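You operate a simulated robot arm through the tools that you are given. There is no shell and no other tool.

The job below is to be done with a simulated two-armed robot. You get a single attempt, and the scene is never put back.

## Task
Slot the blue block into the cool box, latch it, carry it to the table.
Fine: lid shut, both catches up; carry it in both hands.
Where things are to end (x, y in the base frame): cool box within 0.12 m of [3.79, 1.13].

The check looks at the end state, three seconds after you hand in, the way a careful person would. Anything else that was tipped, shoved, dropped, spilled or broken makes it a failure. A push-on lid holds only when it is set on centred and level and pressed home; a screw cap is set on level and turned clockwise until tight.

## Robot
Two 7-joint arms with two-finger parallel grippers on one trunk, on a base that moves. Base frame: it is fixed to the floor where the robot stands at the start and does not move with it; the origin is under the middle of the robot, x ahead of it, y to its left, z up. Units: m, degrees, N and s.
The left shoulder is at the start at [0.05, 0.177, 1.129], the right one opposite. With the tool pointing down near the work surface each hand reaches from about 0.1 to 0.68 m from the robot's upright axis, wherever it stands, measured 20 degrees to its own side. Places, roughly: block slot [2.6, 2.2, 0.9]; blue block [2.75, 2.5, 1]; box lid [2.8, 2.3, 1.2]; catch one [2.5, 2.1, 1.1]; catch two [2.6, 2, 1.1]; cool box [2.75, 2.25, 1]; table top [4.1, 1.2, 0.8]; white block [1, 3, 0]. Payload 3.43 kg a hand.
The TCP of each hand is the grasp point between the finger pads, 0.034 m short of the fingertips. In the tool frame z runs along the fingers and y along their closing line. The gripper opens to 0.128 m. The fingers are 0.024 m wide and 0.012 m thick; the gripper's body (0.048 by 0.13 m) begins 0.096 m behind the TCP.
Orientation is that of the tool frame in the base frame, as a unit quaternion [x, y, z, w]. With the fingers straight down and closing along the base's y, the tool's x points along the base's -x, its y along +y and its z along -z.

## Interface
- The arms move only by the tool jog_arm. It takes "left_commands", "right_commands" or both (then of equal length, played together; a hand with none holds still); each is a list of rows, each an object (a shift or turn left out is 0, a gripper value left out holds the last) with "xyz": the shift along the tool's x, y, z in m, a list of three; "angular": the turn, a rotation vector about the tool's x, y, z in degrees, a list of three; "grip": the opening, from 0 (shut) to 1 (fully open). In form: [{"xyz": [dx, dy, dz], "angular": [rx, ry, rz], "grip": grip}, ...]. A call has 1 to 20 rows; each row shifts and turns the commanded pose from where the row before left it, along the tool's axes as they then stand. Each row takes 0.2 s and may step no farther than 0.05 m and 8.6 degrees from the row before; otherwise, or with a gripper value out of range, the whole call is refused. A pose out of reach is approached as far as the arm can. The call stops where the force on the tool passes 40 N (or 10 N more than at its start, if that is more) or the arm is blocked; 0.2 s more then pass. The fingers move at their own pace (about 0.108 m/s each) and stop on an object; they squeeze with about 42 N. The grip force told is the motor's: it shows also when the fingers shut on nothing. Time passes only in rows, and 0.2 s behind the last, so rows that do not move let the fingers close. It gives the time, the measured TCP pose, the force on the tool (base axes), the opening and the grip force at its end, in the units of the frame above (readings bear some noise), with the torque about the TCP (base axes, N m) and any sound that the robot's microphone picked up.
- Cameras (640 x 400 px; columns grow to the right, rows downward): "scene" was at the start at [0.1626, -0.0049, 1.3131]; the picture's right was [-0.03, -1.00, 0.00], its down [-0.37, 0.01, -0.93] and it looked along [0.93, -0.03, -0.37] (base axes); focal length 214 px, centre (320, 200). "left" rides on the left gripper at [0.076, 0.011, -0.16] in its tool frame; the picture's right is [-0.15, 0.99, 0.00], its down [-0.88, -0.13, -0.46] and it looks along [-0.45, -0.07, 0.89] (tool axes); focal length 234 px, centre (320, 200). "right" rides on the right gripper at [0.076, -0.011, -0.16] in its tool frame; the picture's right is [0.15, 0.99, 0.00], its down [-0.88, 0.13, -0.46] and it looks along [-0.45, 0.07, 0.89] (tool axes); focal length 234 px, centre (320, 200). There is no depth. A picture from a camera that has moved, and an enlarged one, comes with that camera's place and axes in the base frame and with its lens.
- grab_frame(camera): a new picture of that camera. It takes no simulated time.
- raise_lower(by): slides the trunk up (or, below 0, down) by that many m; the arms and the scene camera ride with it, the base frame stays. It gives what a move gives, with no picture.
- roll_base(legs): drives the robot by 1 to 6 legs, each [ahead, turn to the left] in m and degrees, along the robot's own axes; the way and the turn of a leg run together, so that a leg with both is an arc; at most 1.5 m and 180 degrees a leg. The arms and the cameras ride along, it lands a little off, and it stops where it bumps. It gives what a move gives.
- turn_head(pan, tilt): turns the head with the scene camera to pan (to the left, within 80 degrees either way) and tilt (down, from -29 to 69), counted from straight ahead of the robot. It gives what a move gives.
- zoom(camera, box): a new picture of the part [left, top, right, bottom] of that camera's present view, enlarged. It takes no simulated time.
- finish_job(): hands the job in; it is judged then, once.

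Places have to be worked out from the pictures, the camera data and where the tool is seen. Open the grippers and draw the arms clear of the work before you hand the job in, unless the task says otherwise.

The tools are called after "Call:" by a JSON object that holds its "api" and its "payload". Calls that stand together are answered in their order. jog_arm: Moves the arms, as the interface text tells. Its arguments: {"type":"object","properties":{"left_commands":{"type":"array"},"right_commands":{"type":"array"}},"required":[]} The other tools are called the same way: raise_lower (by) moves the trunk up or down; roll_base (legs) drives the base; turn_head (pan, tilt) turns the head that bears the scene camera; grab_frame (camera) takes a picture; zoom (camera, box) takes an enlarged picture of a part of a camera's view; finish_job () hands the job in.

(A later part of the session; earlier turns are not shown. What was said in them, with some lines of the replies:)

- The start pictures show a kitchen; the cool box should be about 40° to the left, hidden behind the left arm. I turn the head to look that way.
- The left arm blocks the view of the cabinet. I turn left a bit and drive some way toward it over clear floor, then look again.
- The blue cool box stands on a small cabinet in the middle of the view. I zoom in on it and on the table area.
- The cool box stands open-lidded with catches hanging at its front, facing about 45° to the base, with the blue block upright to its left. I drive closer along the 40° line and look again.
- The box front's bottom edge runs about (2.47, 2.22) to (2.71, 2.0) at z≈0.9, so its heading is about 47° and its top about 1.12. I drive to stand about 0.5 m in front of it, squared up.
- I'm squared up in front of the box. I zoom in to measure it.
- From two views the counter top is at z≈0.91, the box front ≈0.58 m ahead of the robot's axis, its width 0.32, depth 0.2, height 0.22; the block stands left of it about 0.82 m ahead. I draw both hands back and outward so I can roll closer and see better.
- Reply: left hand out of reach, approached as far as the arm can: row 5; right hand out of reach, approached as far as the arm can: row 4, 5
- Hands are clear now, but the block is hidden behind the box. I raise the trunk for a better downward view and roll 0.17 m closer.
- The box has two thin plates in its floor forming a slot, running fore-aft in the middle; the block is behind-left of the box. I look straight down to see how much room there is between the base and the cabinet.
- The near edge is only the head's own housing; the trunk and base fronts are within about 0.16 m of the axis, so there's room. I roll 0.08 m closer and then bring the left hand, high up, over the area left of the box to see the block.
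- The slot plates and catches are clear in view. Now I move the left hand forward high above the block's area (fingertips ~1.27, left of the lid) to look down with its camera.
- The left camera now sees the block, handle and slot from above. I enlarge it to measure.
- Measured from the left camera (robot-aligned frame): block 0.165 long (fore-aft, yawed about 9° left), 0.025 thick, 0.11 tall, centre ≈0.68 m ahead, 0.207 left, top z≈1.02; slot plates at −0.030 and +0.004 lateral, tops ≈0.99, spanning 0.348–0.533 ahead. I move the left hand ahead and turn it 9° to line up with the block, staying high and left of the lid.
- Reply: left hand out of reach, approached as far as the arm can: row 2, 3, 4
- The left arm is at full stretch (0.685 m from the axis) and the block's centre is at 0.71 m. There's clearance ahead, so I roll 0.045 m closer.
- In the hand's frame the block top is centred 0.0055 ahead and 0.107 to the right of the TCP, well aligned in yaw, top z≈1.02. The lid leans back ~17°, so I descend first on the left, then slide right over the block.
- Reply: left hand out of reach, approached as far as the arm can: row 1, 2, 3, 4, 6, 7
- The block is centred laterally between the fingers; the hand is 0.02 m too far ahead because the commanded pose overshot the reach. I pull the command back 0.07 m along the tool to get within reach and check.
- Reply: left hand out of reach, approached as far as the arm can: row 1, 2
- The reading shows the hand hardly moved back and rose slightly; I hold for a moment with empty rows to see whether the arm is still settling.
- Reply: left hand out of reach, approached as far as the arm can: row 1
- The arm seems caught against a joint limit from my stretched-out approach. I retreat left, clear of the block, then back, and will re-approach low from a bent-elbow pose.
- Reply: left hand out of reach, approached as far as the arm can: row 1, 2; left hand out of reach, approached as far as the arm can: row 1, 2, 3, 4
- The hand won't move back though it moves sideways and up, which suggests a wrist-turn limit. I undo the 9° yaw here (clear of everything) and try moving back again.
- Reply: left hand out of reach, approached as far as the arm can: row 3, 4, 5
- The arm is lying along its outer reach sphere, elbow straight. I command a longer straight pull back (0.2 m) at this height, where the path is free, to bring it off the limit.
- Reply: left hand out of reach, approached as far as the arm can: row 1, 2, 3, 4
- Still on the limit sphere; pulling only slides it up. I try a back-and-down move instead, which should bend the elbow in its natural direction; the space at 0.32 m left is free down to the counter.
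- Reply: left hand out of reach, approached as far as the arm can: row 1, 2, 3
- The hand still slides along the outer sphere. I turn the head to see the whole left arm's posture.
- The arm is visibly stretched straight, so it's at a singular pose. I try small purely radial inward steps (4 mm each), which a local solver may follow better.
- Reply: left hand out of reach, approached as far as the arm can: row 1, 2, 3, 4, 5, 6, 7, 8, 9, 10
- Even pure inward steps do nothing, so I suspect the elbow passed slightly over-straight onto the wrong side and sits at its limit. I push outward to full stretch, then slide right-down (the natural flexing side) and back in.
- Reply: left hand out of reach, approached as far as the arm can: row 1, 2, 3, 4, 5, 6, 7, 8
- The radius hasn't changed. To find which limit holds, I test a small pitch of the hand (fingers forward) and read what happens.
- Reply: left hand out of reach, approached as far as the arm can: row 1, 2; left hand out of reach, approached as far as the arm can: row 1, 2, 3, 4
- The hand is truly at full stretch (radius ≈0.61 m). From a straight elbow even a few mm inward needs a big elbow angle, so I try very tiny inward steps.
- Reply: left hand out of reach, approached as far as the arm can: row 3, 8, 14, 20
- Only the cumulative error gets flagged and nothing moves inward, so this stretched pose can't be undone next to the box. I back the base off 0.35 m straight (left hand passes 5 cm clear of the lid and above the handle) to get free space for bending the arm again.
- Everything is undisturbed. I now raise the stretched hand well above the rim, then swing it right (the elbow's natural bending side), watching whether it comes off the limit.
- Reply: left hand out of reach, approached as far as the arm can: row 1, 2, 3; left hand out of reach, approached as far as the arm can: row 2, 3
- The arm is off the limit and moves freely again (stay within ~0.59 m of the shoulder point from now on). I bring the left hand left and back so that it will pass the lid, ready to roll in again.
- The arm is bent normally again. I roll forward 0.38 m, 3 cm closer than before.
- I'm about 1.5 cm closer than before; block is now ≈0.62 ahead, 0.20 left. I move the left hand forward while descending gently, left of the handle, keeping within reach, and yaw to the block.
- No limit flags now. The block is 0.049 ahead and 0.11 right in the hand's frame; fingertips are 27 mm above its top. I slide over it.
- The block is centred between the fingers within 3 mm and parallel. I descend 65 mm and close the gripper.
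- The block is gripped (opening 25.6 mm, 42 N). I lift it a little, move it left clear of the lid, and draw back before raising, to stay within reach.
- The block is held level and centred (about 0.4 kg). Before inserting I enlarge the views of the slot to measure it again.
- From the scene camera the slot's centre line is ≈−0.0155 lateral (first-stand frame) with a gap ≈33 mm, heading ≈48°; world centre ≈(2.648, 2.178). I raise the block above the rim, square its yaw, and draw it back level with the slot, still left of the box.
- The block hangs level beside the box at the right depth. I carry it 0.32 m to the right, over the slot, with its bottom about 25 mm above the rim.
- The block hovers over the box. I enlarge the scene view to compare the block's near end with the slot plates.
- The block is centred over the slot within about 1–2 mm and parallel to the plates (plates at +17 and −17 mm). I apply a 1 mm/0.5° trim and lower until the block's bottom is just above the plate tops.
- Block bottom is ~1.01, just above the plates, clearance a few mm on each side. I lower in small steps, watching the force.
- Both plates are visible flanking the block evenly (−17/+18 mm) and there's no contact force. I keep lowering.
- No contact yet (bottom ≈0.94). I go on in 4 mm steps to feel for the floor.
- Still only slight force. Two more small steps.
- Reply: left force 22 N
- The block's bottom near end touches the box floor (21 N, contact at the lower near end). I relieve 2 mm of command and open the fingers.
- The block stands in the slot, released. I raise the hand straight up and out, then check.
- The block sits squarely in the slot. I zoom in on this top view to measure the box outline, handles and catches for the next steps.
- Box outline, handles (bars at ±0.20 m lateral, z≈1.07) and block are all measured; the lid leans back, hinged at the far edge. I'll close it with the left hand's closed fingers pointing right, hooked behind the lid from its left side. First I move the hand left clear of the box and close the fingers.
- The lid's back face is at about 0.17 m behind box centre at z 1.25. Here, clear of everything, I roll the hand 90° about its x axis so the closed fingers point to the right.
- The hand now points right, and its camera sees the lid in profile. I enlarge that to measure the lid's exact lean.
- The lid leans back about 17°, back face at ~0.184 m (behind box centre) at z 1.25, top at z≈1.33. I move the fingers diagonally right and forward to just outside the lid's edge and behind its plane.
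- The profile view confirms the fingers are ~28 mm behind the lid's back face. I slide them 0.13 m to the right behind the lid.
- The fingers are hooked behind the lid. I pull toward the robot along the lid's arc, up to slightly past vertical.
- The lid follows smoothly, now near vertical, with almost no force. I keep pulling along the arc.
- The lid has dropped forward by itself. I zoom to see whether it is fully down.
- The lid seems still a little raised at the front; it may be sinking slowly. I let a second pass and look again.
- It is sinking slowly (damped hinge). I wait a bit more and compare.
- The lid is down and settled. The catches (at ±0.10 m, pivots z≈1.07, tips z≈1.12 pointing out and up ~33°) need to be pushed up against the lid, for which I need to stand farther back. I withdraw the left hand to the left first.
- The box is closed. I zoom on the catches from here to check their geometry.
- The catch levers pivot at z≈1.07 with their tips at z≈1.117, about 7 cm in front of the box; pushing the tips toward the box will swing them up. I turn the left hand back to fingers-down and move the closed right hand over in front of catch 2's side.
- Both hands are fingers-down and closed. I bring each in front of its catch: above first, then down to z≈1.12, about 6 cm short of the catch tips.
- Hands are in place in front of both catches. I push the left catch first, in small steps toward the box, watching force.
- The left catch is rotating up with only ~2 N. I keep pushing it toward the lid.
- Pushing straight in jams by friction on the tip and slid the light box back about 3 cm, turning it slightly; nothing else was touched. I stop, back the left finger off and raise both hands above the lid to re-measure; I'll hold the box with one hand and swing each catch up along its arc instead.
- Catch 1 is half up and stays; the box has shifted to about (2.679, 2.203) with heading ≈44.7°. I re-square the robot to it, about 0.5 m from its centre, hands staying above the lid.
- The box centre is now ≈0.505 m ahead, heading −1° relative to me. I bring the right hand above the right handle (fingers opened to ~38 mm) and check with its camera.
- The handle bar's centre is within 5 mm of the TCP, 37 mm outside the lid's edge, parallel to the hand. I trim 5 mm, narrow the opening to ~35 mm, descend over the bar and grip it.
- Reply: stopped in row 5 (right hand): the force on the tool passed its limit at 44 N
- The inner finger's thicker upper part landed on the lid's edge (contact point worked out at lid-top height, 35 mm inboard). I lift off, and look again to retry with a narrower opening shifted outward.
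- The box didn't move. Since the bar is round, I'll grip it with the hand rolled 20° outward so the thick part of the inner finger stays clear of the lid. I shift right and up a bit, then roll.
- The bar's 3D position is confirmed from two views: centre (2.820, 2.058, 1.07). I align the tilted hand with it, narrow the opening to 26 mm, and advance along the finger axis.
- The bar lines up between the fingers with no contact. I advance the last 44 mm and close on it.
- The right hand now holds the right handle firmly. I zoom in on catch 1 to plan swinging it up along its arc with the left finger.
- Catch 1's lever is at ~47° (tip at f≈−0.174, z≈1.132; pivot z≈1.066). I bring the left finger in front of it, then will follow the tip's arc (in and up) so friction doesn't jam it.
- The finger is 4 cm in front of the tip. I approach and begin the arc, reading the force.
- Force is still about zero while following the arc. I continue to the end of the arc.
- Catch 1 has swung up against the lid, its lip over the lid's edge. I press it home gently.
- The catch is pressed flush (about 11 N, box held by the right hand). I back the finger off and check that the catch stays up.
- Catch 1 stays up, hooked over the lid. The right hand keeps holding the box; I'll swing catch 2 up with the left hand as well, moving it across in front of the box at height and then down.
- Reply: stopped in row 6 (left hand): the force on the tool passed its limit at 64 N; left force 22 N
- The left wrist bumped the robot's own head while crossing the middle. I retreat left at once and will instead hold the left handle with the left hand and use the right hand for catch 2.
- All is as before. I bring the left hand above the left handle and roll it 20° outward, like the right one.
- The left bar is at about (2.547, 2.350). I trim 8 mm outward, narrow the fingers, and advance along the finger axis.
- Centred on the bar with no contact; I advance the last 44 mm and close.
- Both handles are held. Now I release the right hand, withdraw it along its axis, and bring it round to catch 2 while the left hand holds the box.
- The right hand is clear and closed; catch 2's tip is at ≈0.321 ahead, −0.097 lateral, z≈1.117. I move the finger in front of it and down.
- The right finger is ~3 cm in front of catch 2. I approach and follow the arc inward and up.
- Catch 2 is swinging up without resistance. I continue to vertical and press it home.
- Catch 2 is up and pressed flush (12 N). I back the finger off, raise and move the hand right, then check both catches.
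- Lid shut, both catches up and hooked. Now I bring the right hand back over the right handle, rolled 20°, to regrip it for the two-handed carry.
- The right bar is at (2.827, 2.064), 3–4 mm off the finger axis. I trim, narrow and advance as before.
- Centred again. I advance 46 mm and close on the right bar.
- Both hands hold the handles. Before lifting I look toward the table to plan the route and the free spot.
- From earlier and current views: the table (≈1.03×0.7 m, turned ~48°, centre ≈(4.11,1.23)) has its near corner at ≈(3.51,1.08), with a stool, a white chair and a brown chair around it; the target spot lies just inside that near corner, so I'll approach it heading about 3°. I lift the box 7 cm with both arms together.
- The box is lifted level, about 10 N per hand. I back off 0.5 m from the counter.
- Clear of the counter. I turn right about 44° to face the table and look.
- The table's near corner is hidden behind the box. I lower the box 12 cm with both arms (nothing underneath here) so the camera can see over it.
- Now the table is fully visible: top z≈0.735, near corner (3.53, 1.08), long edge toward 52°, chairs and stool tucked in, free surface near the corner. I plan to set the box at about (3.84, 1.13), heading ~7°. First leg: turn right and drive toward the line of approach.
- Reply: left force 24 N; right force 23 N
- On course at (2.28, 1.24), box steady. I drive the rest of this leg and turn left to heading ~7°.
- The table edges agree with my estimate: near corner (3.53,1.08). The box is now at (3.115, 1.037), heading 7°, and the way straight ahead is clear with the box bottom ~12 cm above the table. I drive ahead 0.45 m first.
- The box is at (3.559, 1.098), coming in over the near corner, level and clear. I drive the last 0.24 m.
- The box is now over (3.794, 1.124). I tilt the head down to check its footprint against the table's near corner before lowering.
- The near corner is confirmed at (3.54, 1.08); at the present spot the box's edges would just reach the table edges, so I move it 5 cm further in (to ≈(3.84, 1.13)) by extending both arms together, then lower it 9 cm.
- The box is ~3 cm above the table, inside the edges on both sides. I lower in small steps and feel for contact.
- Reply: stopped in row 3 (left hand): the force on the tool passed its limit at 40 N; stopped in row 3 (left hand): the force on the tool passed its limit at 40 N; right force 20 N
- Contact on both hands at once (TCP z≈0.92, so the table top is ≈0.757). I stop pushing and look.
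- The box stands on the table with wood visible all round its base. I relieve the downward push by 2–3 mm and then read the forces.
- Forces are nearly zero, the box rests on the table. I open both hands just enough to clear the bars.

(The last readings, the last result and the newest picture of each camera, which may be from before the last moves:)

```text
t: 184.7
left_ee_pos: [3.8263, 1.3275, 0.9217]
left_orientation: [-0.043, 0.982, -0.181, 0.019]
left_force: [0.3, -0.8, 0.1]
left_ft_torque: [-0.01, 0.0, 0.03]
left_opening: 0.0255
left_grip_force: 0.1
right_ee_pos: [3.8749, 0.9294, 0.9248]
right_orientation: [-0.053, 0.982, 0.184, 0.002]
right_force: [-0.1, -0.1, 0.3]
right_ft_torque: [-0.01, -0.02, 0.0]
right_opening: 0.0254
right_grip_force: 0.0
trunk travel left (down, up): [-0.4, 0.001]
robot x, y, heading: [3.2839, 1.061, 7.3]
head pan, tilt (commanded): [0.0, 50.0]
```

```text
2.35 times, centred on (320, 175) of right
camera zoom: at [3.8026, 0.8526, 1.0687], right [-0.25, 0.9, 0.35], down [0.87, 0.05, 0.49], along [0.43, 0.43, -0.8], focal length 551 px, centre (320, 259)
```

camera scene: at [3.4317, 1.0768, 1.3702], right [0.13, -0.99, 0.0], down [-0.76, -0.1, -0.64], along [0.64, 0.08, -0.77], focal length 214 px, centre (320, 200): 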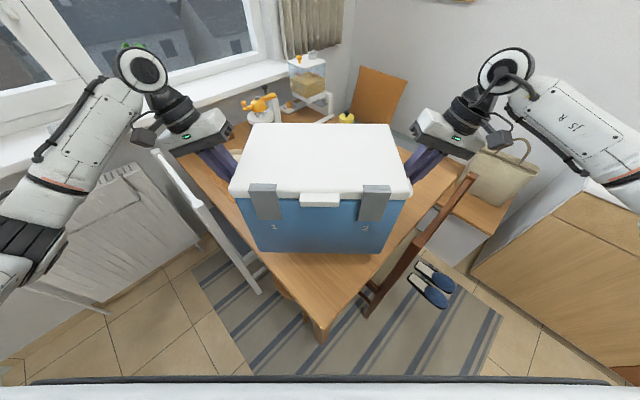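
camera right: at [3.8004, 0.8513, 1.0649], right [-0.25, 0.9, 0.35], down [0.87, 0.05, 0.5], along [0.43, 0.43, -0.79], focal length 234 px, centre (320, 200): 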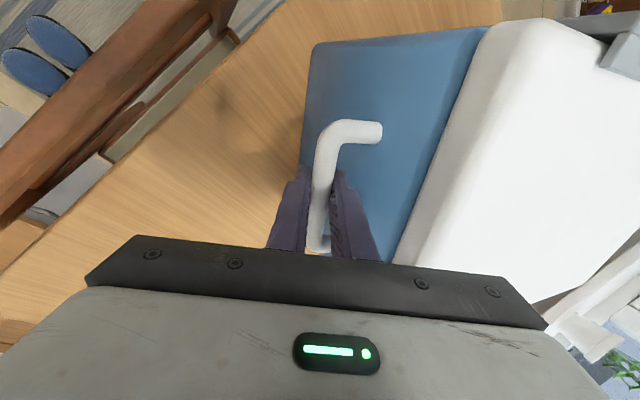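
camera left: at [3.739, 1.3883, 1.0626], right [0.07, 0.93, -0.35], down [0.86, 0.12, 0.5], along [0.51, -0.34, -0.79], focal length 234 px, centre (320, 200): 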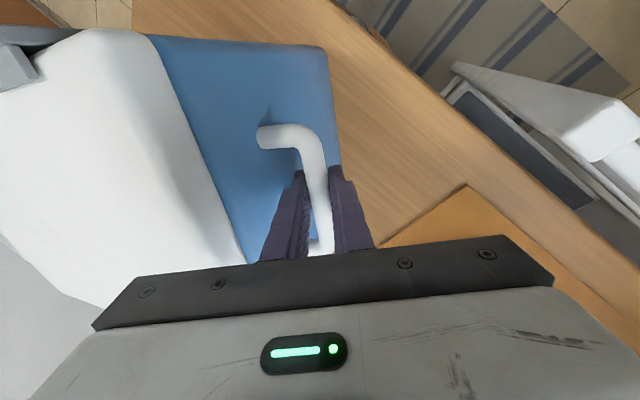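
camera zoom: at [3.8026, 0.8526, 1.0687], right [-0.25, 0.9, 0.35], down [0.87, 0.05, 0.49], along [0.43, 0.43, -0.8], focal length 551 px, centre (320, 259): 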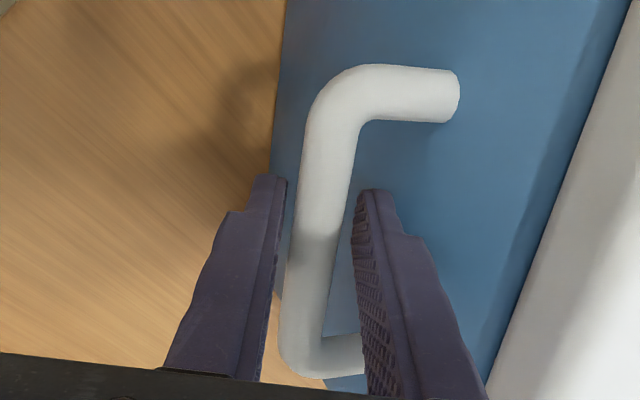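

Both bars are free between the open fingers. I withdraw both hands along their finger axes.

Call:
{"api": "jog_arm", "payload": {"left_commands": [{"xyz": [0, 0, -0.02]}, {"xyz": [0, 0, -0.03]}, {"xyz": [0, 0, -0.035]}, {"xyz": [0, 0, -0.035]}, {"xyz": [0, 0, -0.035]}, {}], "right_commands": [{"xyz": [0, 0, -0.02]}, {"xyz": [0, 0, -0.03]}, {"xyz": [0, 0, -0.035]}, {"xyz": [0, 0, -0.035]}, {"xyz": [0, 0, -0.035]}, {}]}}

Call:
{"api": "grab_frame", "payload": {"camera": "scene"}}

```text
t: 186.1
left_ee_pos: [3.8162, 1.3833, 1.0675]
left_orientation: [-0.044, 0.982, -0.181, 0.019]
left_force: [0.5, -1.1, -0.7]
left_ft_torque: [0.02, 0.03, 0.0]
left_opening: 0.0256
left_grip_force: 0.1
right_ee_pos: [3.876, 0.876, 1.073]
right_orientation: [-0.054, 0.982, 0.183, 0.001]
right_force: [-0.4, -0.1, 0.2]
right_ft_torque: [-0.02, 0.02, -0.04]
right_opening: 0.0258
right_grip_force: 0.0
trunk travel left (down, up): [-0.4, 0.001]
robot x, y, heading: [3.2845, 1.0584, 7.2]
head pan, tilt (commanded): [0.0, 50.0]
```

```text
taken
camera scene: at [3.4305, 1.0765, 1.3704], right [0.13, -0.99, 0.0], down [-0.76, -0.1, -0.64], along [0.64, 0.08, -0.77], focal length 214 px, centre (320, 200)
```

scene: 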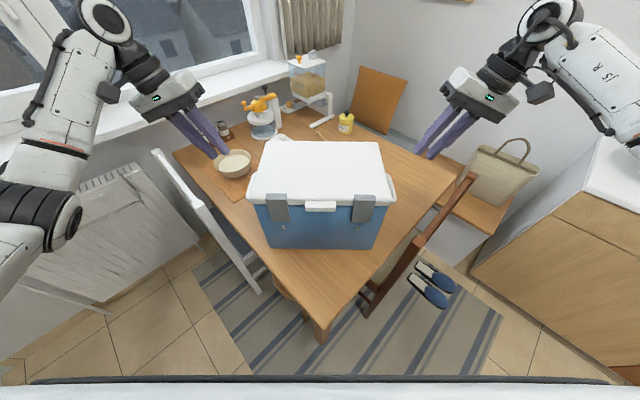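

The box stands on the table and the hands are off. I raise the hands a little more and zoom in on the box to check lid and catches.

Call:
{"api": "jog_arm", "payload": {"left_commands": [{"xyz": [0, 0, -0.035]}, {"xyz": [0, 0, -0.035]}, {}], "right_commands": [{"xyz": [0, 0, -0.035]}, {"xyz": [0, 0, -0.035]}, {}]}}

Call:
{"api": "zoom", "payload": {"camera": "scene", "box": [210, 120, 430, 350]}}

```text
t: 186.9
left_ee_pos: [3.8136, 1.4071, 1.1336]
left_orientation: [-0.044, 0.982, -0.181, 0.019]
left_force: [-0.6, -0.6, 0.6]
left_ft_torque: [0.04, -0.03, -0.01]
left_opening: 0.0255
left_grip_force: 0.0
right_ee_pos: [3.8782, 0.85, 1.1364]
right_orientation: [-0.054, 0.982, 0.182, 0.001]
right_force: [-0.3, -0.6, 0.0]
right_ft_torque: [-0.01, 0.02, -0.01]
right_opening: 0.0253
right_grip_force: 0.1
trunk travel left (down, up): [-0.4, 0.001]
robot x, y, heading: [3.2859, 1.0606, 7.1]
head pan, tilt (commanded): [0.0, 50.0]
```

```text
1.74 times, centred on (320, 235) of scene
camera zoom: at [3.4303, 1.0766, 1.3704], right [0.13, -0.99, 0.0], down [-0.76, -0.1, -0.64], along [0.64, 0.08, -0.77], focal length 373 px, centre (320, 139)
```

zoom: 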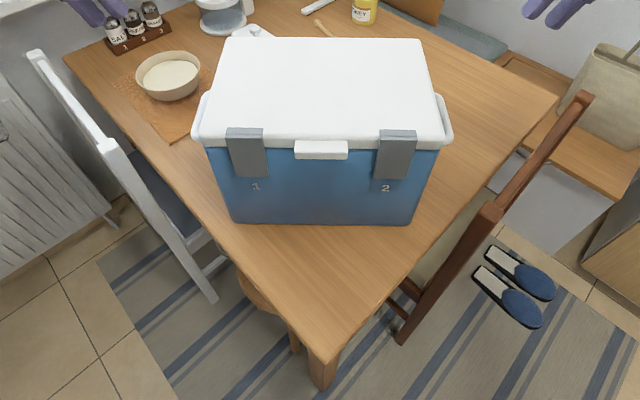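

Lid shut, both catches up, the box fully on the table at about (3.85, 1.13), 6 cm from the target point. I back the robot away so the arms are clear, then check the scene once more.

Call:
{"api": "roll_base", "payload": {"legs": [[-0.4, 0]]}}

Call:
{"api": "turn_head", "payload": {"pan": 0, "tilt": 30}}

Call:
{"api": "grab_frame", "payload": {"camera": "scene"}}

Call:
{"api": "zoom", "payload": {"camera": "scene", "box": [220, 130, 460, 330]}}

```text
t: 189.4
left_ee_pos: [3.4172, 1.3596, 1.1345]
left_orientation: [-0.049, 0.982, -0.181, 0.02]
left_force: [-0.5, -0.2, 0.6]
left_ft_torque: [-0.03, 0.01, -0.01]
left_opening: 0.0258
left_grip_force: 0.0
right_ee_pos: [3.4873, 0.8021, 1.1369]
right_orientation: [-0.058, 0.982, 0.182, 0.001]
right_force: [-0.2, 1.0, 0.1]
right_ft_torque: [-0.01, -0.02, -0.02]
right_opening: 0.0257
right_grip_force: 0.1
trunk travel left (down, up): [-0.4, 0.001]
robot x, y, heading: [2.8925, 1.0062, 8.2]
head pan, tilt (commanded): [0.0, 50.0]
```

```text
t: 190.2
left_ee_pos: [3.4177, 1.3597, 1.135]
left_orientation: [-0.049, 0.982, -0.18, 0.019]
left_force: [-0.8, 0.2, 0.6]
left_ft_torque: [0.0, -0.02, 0.01]
left_opening: 0.0256
left_grip_force: 0.0
right_ee_pos: [3.4869, 0.803, 1.137]
right_orientation: [-0.059, 0.982, 0.182, 0.0]
right_force: [-0.2, 0.4, 0.1]
right_ft_torque: [0.0, 0.01, 0.02]
right_opening: 0.0256
right_grip_force: 0.0
trunk travel left (down, up): [-0.4, 0.001]
robot x, y, heading: [2.8927, 1.0068, 8.1]
head pan, tilt (commanded): [0.0, 30.0]
```

```text
taken
camera scene: at [3.0514, 1.0274, 1.3999], right [0.14, -0.99, 0.0], down [-0.5, -0.07, -0.87], along [0.86, 0.12, -0.5], focal length 214 px, centre (320, 200)
```

scene: 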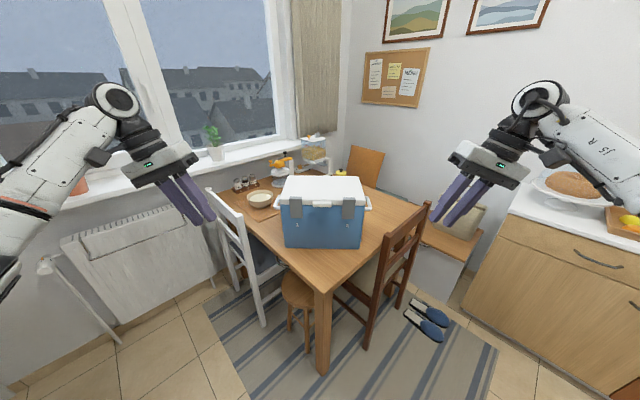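

```text
2.00 times, centred on (340, 230) of scene
camera zoom: at [3.0514, 1.0274, 1.3999], right [0.14, -0.99, 0.0], down [-0.5, -0.07, -0.87], along [0.86, 0.12, -0.5], focal length 429 px, centre (280, 140)
```

zoom: 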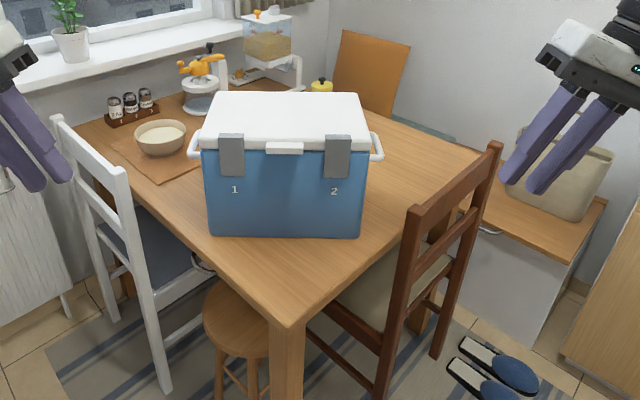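

Everything is in order: box centre ≈(3.845, 1.127), lid shut, both catches up, chairs, stool and tableware undisturbed. I open the grippers fully in free air before handing in.

Call:
{"api": "jog_arm", "payload": {"left_commands": [{"grip": 1}, {"grip": 1}, {"grip": 1}], "right_commands": [{"grip": 1}, {"grip": 1}, {"grip": 1}]}}

Call:
{"api": "turn_head", "payload": {"pan": 60, "tilt": 20}}

Call:
{"api": "grab_frame", "payload": {"camera": "scene"}}

```text
t: 191.0
left_ee_pos: [3.4167, 1.3589, 1.1341]
left_orientation: [-0.049, 0.982, -0.181, 0.02]
left_force: [0.3, -0.2, 0.5]
left_ft_torque: [-0.06, 0.03, -0.02]
left_opening: 0.128
left_grip_force: 0.0
right_ee_pos: [3.4863, 0.8028, 1.1368]
right_orientation: [-0.058, 0.981, 0.182, 0.001]
right_force: [-0.1, 0.7, -0.4]
right_ft_torque: [-0.02, 0.03, -0.01]
right_opening: 0.128
right_grip_force: 0.0
trunk travel left (down, up): [-0.4, 0.001]
robot x, y, heading: [2.8944, 1.0064, 7.9]
head pan, tilt (commanded): [0.0, 30.0]
```

```text
t: 192.3
left_ee_pos: [3.4175, 1.36, 1.1348]
left_orientation: [-0.049, 0.982, -0.181, 0.02]
left_force: [-0.7, -0.8, -0.1]
left_ft_torque: [-0.01, 0.0, -0.03]
left_opening: 0.128
left_grip_force: 0.0
right_ee_pos: [3.487, 0.8035, 1.1365]
right_orientation: [-0.059, 0.981, 0.183, 0.0]
right_force: [0.6, -0.4, -0.7]
right_ft_torque: [-0.01, -0.02, 0.01]
right_opening: 0.128
right_grip_force: 0.0
trunk travel left (down, up): [-0.4, 0.001]
robot x, y, heading: [2.893, 1.0055, 8.2]
head pan, tilt (commanded): [60.0, 20.0]
```

```text
taken
camera scene: at [2.9968, 1.1011, 1.4161], right [0.93, -0.38, 0.0], down [-0.13, -0.32, -0.94], along [0.35, 0.87, -0.34], focal length 214 px, centre (320, 200)
```

scene: 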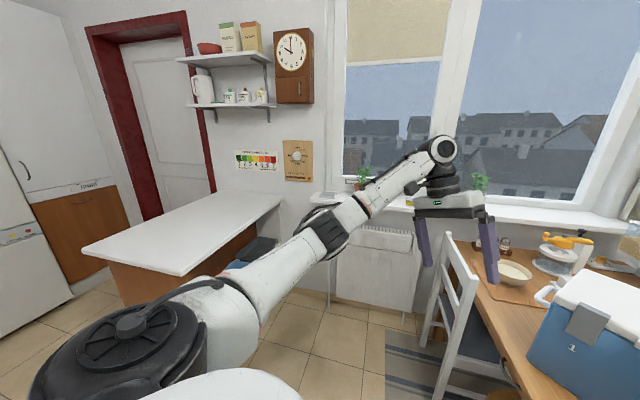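

The counter is empty as expected; I see something blue and dark beside the cabinet, so I zoom in to make sure it's nothing that fell.

Call:
{"api": "zoom", "payload": {"camera": "scene", "box": [200, 210, 340, 300]}}

```text
4.44 times, centred on (270, 255) of scene
camera zoom: at [2.9968, 1.1011, 1.4161], right [0.93, -0.38, 0.0], down [-0.13, -0.32, -0.94], along [0.35, 0.87, -0.34], focal length 953 px, centre (542, -44)
```

zoom: 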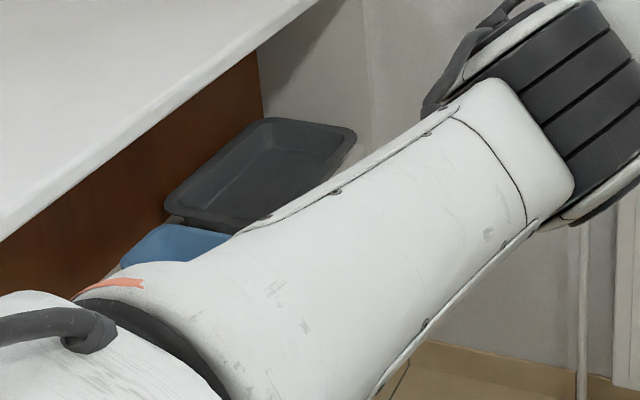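

Those are bins standing beside the cabinet, part of the room and never touched. The job is complete: block slotted, lid shut, both catches up, box on the table, arms clear and open. I hand it in.

Call:
{"api": "finish_job", "payload": {}}

```text
The job is handed in.
```

I slotted the blue block into the cool box, latched it and carried it to the table. I handed the job in and have seen no verdict.

- **Block:** it stood upright in the slot when I let go. I did not reopen the box to check it after the carry.
- **Lid and catches:** the lid is shut and both catches are up, hooked over the lid's front edge. I saw this again after setting the box down.
- **Carry:** I held it by both handles, one in each hand, from the counter to the table.
- **Final place:** by my measurements the centre is at about (3.845, 1.127), roughly 6 cm from [3.79, 1.13] and inside the 12 cm limit. The whole base is on the table, with about 3 cm to spare at the nearest edge.

Three things went wrong along the way:

- **Box slid:** my first push on catch one moved the box about 3 cm back on the counter and turned it slightly. After that I held the box with one hand while swinging each catch up with the other.
- **Head bump:** the left wrist bumped the robot's own head once.
- **Lid pressed:** the right hand pressed briefly on the lid's edge while I was reaching for the handle; the box did not move.

I saw nothing else shoved or knocked over; the chairs, stool, tableware and counter looked undisturbed in the last pictures. The grippers are open and the arms are clear of the table.
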